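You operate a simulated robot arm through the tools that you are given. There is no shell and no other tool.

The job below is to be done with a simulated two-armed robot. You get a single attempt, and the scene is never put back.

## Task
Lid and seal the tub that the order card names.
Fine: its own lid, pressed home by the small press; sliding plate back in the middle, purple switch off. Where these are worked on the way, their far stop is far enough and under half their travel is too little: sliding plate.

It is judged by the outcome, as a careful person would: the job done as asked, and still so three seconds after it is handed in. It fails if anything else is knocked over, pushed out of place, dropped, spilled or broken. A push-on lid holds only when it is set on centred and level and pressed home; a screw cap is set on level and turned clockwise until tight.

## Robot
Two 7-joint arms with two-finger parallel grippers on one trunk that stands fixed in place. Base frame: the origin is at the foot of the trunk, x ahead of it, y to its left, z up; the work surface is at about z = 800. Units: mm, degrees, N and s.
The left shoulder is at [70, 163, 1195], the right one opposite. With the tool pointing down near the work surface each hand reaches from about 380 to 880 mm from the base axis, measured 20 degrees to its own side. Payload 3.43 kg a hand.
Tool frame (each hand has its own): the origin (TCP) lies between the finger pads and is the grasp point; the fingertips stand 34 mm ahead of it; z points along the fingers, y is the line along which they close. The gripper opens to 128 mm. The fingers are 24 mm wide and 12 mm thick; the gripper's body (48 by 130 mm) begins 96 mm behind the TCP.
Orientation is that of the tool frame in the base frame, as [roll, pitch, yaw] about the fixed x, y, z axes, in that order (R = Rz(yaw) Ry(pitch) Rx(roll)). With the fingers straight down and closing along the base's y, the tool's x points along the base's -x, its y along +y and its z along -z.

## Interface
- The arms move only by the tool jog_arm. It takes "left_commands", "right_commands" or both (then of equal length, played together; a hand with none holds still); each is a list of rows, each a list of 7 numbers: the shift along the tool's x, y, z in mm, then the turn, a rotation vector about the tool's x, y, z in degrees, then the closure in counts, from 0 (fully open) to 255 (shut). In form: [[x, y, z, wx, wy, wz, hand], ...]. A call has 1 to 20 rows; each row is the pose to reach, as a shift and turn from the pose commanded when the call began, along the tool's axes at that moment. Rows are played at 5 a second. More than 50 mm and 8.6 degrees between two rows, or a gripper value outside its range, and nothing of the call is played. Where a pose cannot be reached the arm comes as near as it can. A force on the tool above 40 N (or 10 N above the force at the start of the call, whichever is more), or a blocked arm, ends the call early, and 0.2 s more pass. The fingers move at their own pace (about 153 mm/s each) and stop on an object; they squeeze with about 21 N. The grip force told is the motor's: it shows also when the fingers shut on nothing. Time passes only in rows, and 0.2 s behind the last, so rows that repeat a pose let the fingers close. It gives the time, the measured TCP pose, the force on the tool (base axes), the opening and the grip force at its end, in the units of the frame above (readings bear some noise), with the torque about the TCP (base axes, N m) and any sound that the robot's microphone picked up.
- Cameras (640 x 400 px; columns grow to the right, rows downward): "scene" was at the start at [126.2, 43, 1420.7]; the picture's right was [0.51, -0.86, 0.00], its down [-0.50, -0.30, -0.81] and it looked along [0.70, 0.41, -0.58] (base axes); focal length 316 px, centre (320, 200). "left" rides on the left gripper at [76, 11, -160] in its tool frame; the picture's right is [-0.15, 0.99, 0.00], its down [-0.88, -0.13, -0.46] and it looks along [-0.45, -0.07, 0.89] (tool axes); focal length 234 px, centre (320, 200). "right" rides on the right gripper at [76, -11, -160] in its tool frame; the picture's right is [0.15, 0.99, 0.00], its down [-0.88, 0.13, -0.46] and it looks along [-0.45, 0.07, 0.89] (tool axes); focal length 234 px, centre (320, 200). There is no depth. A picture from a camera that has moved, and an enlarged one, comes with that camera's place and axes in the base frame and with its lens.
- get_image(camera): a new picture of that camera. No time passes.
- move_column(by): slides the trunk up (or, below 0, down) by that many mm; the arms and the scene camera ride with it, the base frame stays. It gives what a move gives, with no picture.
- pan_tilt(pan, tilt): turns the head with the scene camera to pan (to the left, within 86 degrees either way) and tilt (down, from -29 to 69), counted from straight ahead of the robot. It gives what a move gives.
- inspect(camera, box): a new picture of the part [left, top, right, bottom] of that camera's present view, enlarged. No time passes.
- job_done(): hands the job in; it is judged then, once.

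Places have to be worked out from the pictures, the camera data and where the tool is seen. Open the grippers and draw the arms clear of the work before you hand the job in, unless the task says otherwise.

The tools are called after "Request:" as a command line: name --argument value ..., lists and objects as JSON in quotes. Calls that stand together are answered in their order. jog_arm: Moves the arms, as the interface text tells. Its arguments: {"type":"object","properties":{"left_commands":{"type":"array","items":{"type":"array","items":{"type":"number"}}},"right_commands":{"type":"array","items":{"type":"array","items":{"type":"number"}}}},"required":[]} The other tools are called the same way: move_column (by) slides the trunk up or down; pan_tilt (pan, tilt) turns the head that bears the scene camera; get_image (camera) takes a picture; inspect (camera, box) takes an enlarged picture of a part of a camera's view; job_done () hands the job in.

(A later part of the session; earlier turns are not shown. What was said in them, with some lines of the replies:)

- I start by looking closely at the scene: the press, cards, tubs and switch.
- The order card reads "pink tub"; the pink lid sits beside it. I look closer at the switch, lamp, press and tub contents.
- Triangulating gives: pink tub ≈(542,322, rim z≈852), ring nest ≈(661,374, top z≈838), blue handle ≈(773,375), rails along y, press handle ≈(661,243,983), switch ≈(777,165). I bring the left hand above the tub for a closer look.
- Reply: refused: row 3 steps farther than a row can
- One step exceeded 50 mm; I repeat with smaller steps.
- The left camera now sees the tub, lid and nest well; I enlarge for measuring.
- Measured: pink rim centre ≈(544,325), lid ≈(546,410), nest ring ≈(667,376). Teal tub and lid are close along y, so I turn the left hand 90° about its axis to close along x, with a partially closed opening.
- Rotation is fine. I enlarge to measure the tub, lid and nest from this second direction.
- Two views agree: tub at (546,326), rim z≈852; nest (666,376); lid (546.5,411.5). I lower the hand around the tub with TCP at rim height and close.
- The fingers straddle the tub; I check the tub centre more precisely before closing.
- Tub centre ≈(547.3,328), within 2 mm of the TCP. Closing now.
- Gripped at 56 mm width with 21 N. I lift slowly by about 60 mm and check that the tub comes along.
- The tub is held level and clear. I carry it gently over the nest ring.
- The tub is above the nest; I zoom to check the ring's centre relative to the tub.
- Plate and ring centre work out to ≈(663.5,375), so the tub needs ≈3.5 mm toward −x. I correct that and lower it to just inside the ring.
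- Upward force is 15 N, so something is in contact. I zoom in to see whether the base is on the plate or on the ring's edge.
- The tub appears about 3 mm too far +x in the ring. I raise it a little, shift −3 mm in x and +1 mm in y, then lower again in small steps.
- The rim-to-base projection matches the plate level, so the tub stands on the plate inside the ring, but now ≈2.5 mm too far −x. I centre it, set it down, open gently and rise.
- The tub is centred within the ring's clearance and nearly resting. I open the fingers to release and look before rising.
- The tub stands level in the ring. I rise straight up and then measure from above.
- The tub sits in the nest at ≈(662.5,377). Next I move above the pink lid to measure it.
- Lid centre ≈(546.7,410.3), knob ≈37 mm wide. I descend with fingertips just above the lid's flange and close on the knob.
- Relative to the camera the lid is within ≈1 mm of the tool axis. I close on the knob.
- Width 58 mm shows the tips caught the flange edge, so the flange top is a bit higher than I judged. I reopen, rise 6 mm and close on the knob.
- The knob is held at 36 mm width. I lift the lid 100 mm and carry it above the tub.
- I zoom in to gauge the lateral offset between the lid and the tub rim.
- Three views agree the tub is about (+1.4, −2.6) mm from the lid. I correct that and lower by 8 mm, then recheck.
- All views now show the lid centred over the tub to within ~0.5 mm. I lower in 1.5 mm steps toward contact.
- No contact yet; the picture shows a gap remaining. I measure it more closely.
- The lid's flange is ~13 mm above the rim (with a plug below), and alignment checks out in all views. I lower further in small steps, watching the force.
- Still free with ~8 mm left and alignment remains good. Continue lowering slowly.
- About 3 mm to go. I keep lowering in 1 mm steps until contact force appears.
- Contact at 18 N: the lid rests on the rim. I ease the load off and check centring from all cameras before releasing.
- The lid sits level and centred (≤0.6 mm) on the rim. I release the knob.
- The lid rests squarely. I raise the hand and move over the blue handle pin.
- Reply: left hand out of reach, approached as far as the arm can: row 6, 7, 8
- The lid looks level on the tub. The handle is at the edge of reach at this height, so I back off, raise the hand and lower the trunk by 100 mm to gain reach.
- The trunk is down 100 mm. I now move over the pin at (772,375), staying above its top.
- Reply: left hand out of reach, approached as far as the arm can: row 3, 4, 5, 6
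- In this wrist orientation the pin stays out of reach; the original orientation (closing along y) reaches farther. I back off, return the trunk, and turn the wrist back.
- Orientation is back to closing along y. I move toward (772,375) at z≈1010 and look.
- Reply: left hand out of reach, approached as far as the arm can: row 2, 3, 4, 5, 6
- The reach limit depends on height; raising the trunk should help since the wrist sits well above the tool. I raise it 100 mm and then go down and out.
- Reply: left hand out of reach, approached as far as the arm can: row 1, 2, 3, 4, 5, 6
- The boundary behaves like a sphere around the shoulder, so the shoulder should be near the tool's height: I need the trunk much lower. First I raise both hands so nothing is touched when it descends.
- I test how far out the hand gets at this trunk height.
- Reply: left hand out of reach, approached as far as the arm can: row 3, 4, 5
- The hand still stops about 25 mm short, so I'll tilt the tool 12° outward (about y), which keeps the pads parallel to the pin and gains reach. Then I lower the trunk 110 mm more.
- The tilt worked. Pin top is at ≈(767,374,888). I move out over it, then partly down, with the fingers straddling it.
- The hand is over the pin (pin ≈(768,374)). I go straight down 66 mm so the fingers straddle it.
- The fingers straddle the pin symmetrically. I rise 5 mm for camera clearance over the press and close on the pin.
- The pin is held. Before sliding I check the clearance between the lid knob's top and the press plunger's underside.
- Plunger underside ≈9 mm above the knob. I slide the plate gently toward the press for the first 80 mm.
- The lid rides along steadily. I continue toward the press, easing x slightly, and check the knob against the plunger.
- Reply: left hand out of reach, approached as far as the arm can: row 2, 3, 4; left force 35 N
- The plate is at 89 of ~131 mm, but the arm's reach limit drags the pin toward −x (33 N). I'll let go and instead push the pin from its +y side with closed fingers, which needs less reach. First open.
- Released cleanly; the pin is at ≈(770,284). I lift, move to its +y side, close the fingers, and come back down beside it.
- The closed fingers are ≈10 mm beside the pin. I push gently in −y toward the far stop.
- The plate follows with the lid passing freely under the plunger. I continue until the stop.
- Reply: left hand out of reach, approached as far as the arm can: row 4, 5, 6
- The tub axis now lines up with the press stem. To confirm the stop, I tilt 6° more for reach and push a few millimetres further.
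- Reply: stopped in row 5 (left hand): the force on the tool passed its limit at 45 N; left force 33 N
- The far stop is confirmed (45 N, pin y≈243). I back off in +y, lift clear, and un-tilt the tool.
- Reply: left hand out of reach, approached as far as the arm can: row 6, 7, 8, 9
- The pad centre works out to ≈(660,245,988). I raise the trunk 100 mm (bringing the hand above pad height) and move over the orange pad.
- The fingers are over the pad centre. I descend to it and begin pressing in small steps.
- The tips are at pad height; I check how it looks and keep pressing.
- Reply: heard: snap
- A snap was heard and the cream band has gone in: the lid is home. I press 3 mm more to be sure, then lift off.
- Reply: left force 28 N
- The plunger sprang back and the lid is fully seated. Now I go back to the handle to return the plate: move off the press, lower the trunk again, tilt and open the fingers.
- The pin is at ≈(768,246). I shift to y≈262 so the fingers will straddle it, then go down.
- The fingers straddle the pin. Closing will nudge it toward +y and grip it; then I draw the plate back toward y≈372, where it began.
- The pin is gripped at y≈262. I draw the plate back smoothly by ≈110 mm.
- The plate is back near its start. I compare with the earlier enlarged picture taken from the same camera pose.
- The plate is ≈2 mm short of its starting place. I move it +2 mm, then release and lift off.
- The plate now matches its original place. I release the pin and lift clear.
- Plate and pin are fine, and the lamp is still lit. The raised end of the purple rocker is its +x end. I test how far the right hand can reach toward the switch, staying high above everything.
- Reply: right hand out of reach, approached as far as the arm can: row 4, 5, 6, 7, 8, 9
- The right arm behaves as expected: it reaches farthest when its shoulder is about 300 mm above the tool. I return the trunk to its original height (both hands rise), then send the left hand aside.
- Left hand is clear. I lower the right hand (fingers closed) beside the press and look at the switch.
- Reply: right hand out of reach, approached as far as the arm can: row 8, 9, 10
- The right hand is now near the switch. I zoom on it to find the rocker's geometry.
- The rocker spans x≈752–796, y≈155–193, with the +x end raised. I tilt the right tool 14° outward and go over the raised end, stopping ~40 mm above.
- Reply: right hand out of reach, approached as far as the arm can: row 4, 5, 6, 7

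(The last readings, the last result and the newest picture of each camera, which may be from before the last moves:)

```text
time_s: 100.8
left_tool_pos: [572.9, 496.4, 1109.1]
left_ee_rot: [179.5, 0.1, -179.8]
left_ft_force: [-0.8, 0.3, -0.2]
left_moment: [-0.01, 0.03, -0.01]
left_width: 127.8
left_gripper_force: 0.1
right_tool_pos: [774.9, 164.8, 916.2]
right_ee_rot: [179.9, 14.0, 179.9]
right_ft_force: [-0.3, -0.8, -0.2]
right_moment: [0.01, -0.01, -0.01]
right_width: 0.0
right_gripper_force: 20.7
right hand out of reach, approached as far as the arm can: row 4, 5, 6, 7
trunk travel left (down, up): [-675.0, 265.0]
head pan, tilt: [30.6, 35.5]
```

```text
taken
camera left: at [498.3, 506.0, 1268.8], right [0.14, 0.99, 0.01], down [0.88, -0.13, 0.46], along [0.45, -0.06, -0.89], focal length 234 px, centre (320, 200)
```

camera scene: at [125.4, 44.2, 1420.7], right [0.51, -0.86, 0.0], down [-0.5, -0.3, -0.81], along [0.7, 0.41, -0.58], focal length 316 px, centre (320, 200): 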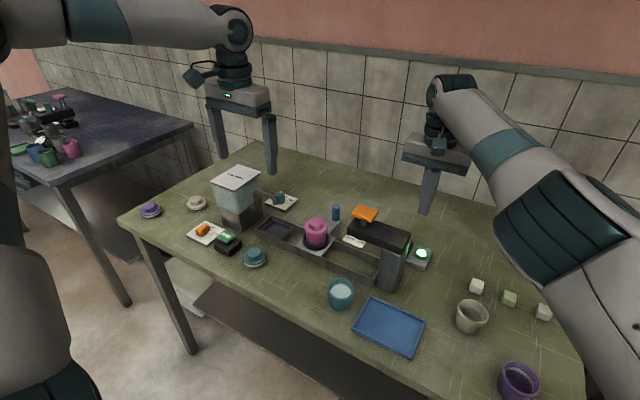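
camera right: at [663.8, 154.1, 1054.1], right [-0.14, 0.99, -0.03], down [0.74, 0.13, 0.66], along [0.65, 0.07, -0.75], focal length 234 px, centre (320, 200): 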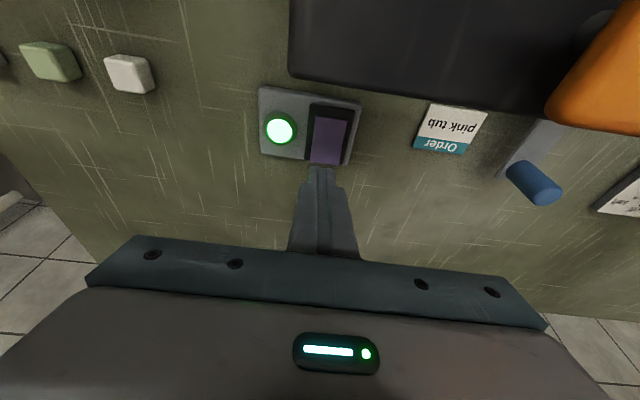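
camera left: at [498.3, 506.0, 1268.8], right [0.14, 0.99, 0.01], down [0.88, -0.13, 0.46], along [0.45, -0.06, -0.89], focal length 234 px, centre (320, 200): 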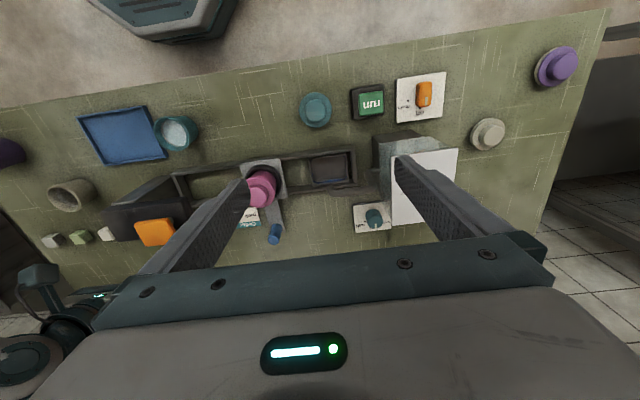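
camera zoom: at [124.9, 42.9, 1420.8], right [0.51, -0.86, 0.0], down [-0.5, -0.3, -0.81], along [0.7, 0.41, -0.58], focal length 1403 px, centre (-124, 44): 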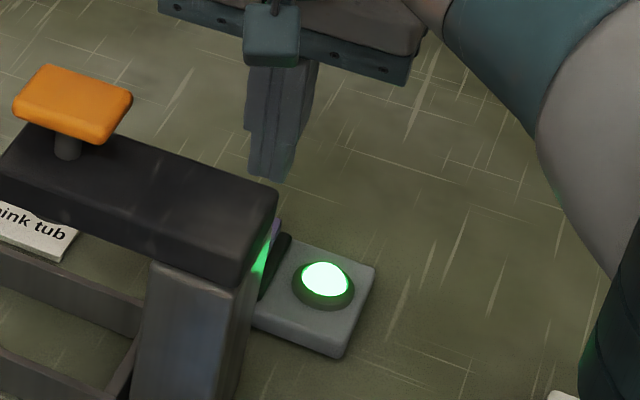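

I continue down to just above the raised end, adjusting toward (779,172).

Request:
jog_arm --right_commands '[[0, 3, 12, 0, 0, 0, 255], [2.5, 6, 24, 0, 0, 0, 255], [4.5, 7, 35, 0, 0, 0, 255], [4.5, 7, 35, 0, 0, 0, 255]]'

Request:
inspect --camera "right" --box '[250, 80, 410, 190]'

Request:
inspect --camera "scene" --box '[370, 190, 470, 280]'

```text
time_s: 101.8
left_tool_pos: [574.0, 496.9, 1109.0]
left_ee_rot: [179.6, 0.3, -179.7]
left_ft_force: [-0.1, -0.2, -0.1]
left_moment: [0.05, 0.03, 0.0]
left_width: 127.8
left_gripper_force: 0.0
right_tool_pos: [773.6, 165.1, 884.9]
right_ee_rot: [179.9, 14.2, 179.9]
right_ft_force: [0.2, -0.4, -0.2]
right_moment: [-0.01, -0.02, 0.02]
right_width: 0.3
right_gripper_force: 21.3
right hand out of reach, approached as far as the arm can: row 1, 2, 3, 4
trunk travel left (down, up): [-675.0, 265.0]
head pan, tilt: [30.6, 35.5]
```

```text
3.64 times, centred on (330, 135) of right
camera zoom: at [661.7, 154.3, 1022.5], right [-0.14, 0.99, -0.03], down [0.74, 0.13, 0.66], along [0.66, 0.07, -0.75], focal length 852 px, centre (284, 436)
```

zoom: 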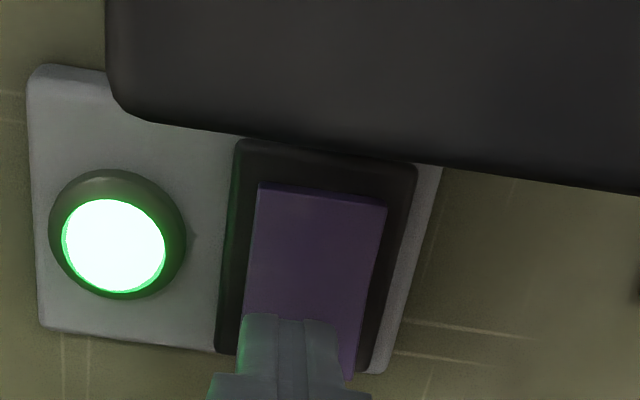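

```text
4.44 times, centred on (420, 235) of scene
camera zoom: at [126.2, 43.1, 1420.7], right [0.51, -0.86, 0.0], down [-0.5, -0.3, -0.81], along [0.7, 0.41, -0.58], focal length 1403 px, centre (-124, 44)
```

zoom: 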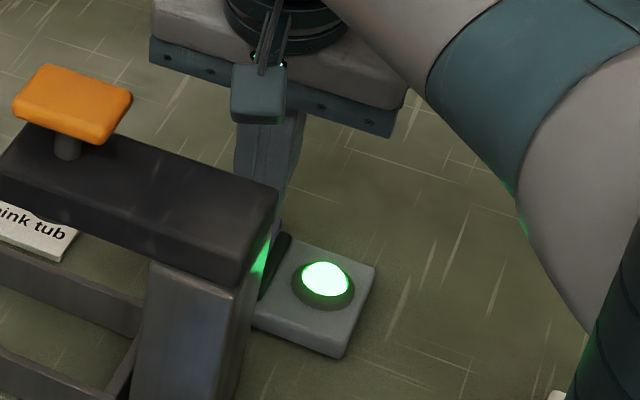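

The tip is ≈(782,165,852), a bit close to the rocker's pivot. I add 6° tilt to gain reach and shift the tip out to x≈792.

Request:
jog_arm --right_commands '[[0, 0, 0, 0, -3, 0, 255], [0, 0, 0, 0, -6, 0, 255], [-4, 4, 1, 0, -6, 0, 255], [-8, 7, 2, 0, -6, 0, 255], [-8, 7, 2, 0, -6, 0, 255]]'

Request:
inspect --camera "right" --box '[250, 80, 410, 190]'

Request:
inspect --camera "scene" --box '[370, 190, 470, 280]'

```text
time_s: 103.0
left_tool_pos: [573.3, 497.2, 1109.0]
left_ee_rot: [179.5, 0.2, -179.7]
left_ft_force: [0.7, 0.2, 0.3]
left_moment: [0.02, 0.01, -0.01]
left_width: 128.0
left_gripper_force: 0.1
right_tool_pos: [780.1, 171.7, 883.5]
right_ee_rot: [-179.9, 19.9, 179.9]
right_ft_force: [0.0, -0.3, 1.5]
right_moment: [-0.03, 0.01, -0.03]
right_width: 0.0
right_gripper_force: 21.1
trunk travel left (down, up): [-675.0, 265.0]
head pan, tilt: [30.6, 35.5]
```

```text
3.64 times, centred on (330, 135) of right
camera zoom: at [655.7, 161.1, 1009.2], right [-0.14, 0.99, -0.05], down [0.67, 0.13, 0.73], along [0.73, 0.07, -0.68], focal length 852 px, centre (284, 436)
```

zoom: 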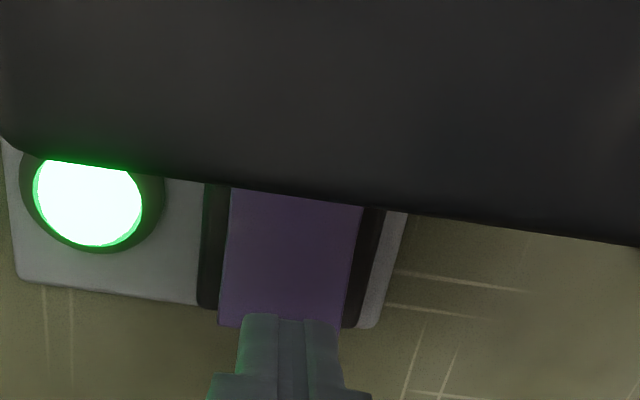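

```text
4.44 times, centred on (420, 235) of scene
camera zoom: at [126.2, 42.9, 1420.7], right [0.51, -0.86, 0.0], down [-0.5, -0.3, -0.81], along [0.7, 0.41, -0.58], focal length 1403 px, centre (-124, 44)
```

zoom: 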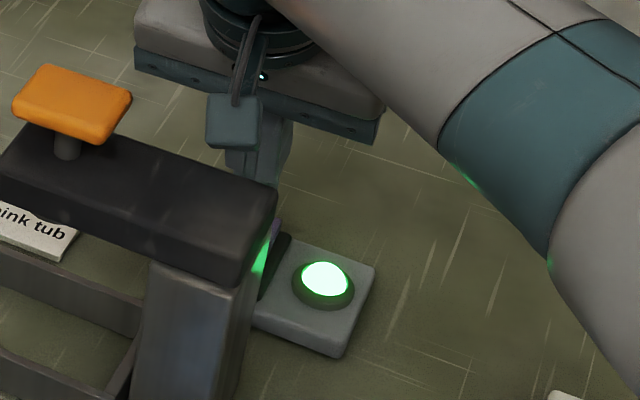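

The tip is over the rocker's raised end at (792,172,851). I press straight down slowly.

Request:
jog_arm --right_commands '[[1.7, 0, 4.7, 0, 0, 0, 255], [3.4, 0, 9.4, 0, 0, 0, 255], [4.8, 0, 13.2, 0, 0, 0, 255], [6.2, 0, 16.9, 0, 0, 0, 255], [6.2, 0, 16.9, 0, 0, 0, 255]]'

Request:
inspect --camera "right" --box '[250, 80, 410, 190]'

Request:
inspect --camera "scene" --box '[370, 190, 470, 280]'

```text
time_s: 104.2
left_tool_pos: [572.2, 496.8, 1110.2]
left_ee_rot: [179.5, 0.2, -179.7]
left_ft_force: [0.7, 0.6, -0.2]
left_moment: [0.03, 0.0, 0.01]
left_width: 128.0
left_gripper_force: 0.1
right_tool_pos: [780.9, 172.0, 869.9]
right_ee_rot: [179.9, 20.4, 179.9]
right_ft_force: [10.6, 1.5, 22.4]
right_moment: [0.1, -0.37, 0.04]
right_width: 0.2
right_gripper_force: 21.0
trunk travel left (down, up): [-675.0, 265.0]
head pan, tilt: [30.6, 35.5]
```

```text
3.64 times, centred on (330, 135) of right
camera zoom: at [655.1, 161.3, 993.9], right [-0.14, 0.99, -0.05], down [0.67, 0.13, 0.73], along [0.73, 0.07, -0.68], focal length 852 px, centre (284, 436)
```

zoom: 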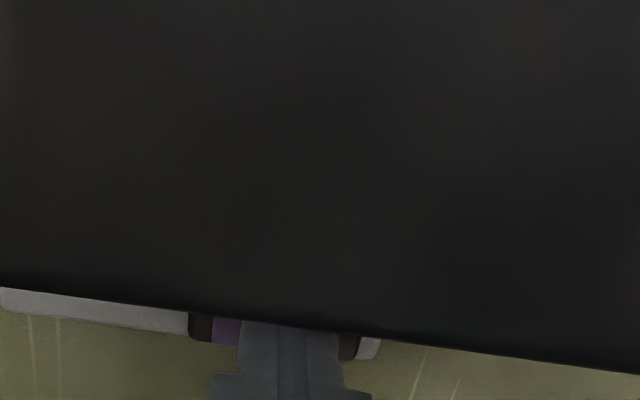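

```text
4.44 times, centred on (420, 235) of scene
camera zoom: at [124.4, 42.7, 1421.2], right [0.51, -0.86, 0.0], down [-0.5, -0.3, -0.81], along [0.7, 0.41, -0.58], focal length 1403 px, centre (-124, 44)
```

zoom: 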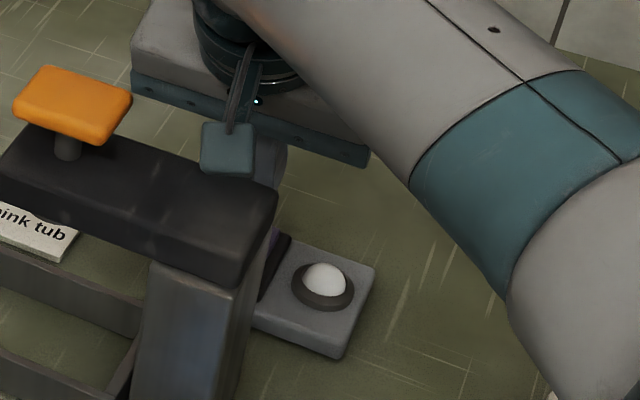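

The lamp went out: the switch is off. I lift the right hand straight up.

Request:
jog_arm --right_commands '[[-3, 0, -9, 0, 0, 0, 255], [-10, 0, -28, 0, 0, 0, 255], [-19, -5, -55, 0, 0, 0, 255], [-29, -10, -85, 0, 0, 0, 255], [-38, -20, -115, 0, 0, 0, 255], [-38, -20, -115, 0, 0, 0, 255]]'

Request:
inspect --camera "scene" --box '[350, 180, 470, 290]'

Request:
get_image --camera "right"

```text
time_s: 105.6
left_tool_pos: [574.5, 496.5, 1107.9]
left_ee_rot: [179.6, 0.2, -179.7]
left_ft_force: [-0.1, -0.3, 0.6]
left_moment: [0.02, -0.01, -0.02]
left_width: 128.2
left_gripper_force: 0.2
right_tool_pos: [777.3, 153.8, 988.3]
right_ee_rot: [179.9, 19.9, 179.9]
right_ft_force: [0.7, -0.5, 0.4]
right_moment: [-0.02, -0.04, 0.0]
right_width: 0.0
right_gripper_force: 21.3
trunk travel left (down, up): [-675.0, 265.0]
head pan, tilt: [30.6, 35.5]
```

```text
3.64 times, centred on (410, 235) of scene
camera zoom: at [126.6, 43.5, 1420.6], right [0.51, -0.86, 0.0], down [-0.5, -0.3, -0.81], along [0.7, 0.41, -0.58], focal length 1148 px, centre (-7, 73)
```

zoom: 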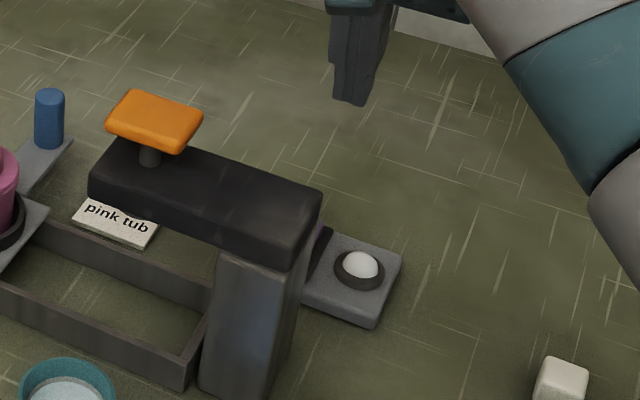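

```text
taken
camera right: at [652.6, 143.0, 1113.7], right [-0.14, 0.99, -0.05], down [0.67, 0.13, 0.73], along [0.73, 0.07, -0.68], focal length 234 px, centre (320, 200)
```

right: 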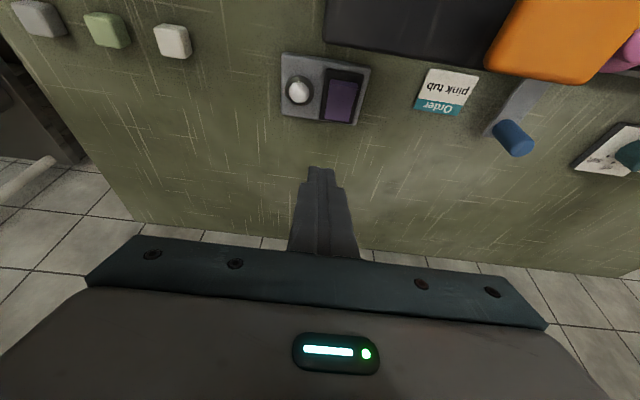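

The lamp stays dark. I withdraw the right hand up and back, un-tilting and opening the gripper.

Request:
jog_arm --right_commands '[[-15, -5, -40, 0, 0, 0, 200], [-5, -25, -75, 0, 5, 0, 100], [20, -45, -100, 0, 10, 0, 0], [45, -65, -125, 0, 15, 0, 0], [70, -85, -150, 0, 20, 0, 0], [95, -105, -175, 0, 20, 0, 0], [120, -125, -200, 0, 20, 0, 0], [145, -145, -225, 0, 20, 0, 0], [170, -160, -250, 0, 20, 0, 0], [170, -160, -250, 0, 20, 0, 0]]'

Request:
get_image --camera "scene"

Request:
inspect --camera "scene" --box '[280, 190, 400, 280]'

Request:
get_image --camera "left"

Request:
get_image --camera "right"

```text
time_s: 107.8
left_tool_pos: [574.3, 497.6, 1108.0]
left_ee_rot: [179.6, 0.1, -179.6]
left_ft_force: [0.0, -0.1, -0.1]
left_moment: [-0.02, -0.02, -0.02]
left_width: 127.8
left_gripper_force: 0.0
right_tool_pos: [528.8, -7.7, 1163.5]
right_ee_rot: [179.9, -0.1, 179.9]
right_ft_force: [1.1, 0.6, 0.6]
right_moment: [-0.01, 0.07, 0.03]
right_width: 128.1
right_gripper_force: 0.0
trunk travel left (down, up): [-675.0, 265.0]
head pan, tilt: [30.6, 35.5]
```

```text
taken
camera scene: at [127.0, 43.6, 1420.5], right [0.51, -0.86, 0.0], down [-0.5, -0.3, -0.81], along [0.7, 0.41, -0.58], focal length 316 px, centre (320, 200)
```

scene: 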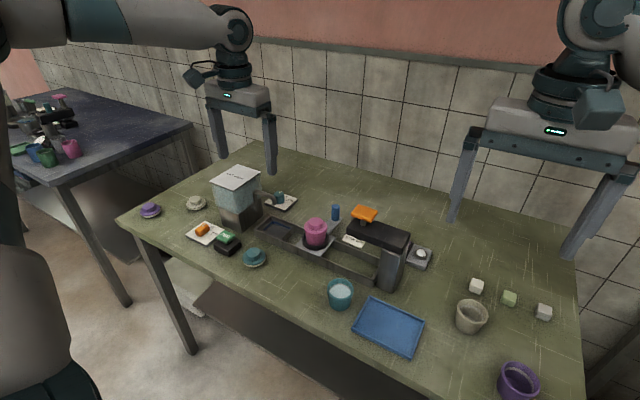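

```text
4.44 times, centred on (340, 235) of scene
camera zoom: at [127.0, 43.6, 1420.5], right [0.51, -0.86, 0.0], down [-0.5, -0.3, -0.81], along [0.7, 0.41, -0.58], focal length 1403 px, centre (231, 44)
```

zoom: 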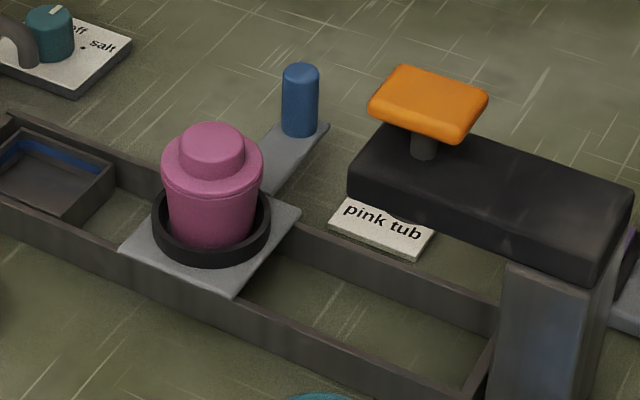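

```text
taken
camera left: at [500.0, 506.7, 1267.7], right [0.14, 0.99, 0.01], down [0.88, -0.13, 0.46], along [0.45, -0.06, -0.89], focal length 234 px, centre (320, 200)
```

left: 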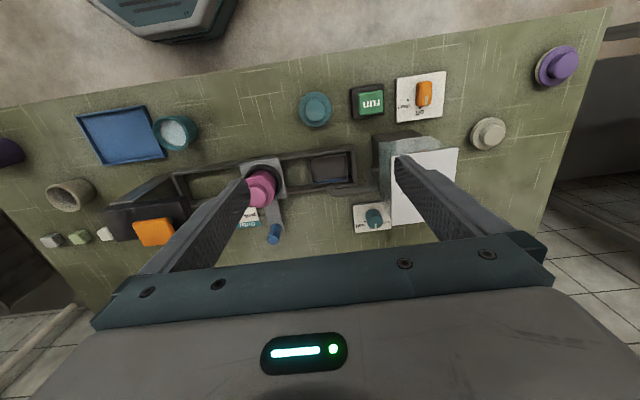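

```text
taken
camera right: at [455.5, -17.4, 1324.1], right [-0.14, 0.99, 0.0], down [0.88, 0.13, 0.45], along [0.45, 0.07, -0.89], focal length 234 px, centre (320, 200)
```

right: 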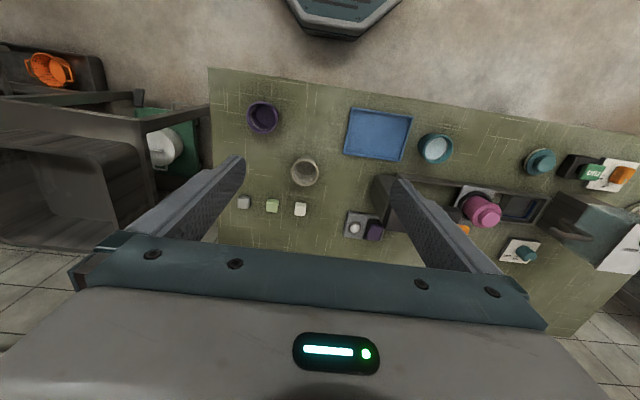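

Everything checks out: the pink lid is seated level on the pink tub, and the plate is back at its starting middle position. The lamp is dark with the switch off, nothing else has moved, and both hands are open and clear. I hand the job in.

Request:
job_done

```text
The job is handed in.
```

The pink tub named on the order card is lidded and sealed, and I've handed the job in; I haven't seen the judge's verdict.

- **Lid:** I set the pink lid on the tub centred and level. The small press then pushed it home with an audible snap, and the cream band under the lid went fully in.
- **Sliding plate:** It went to its far stop under the press and came back to within about 2 mm of where it started. The sealed tub is still standing in its ring.
- **Purple switch:** I pressed it once and the green lamp went out and stayed out. I took the lit lamp to mean on, since the switch itself has no markings I could read.
- **Other items:** In the last pictures nothing else looks moved, spilled or knocked over. Both grippers are open and clear of the work.
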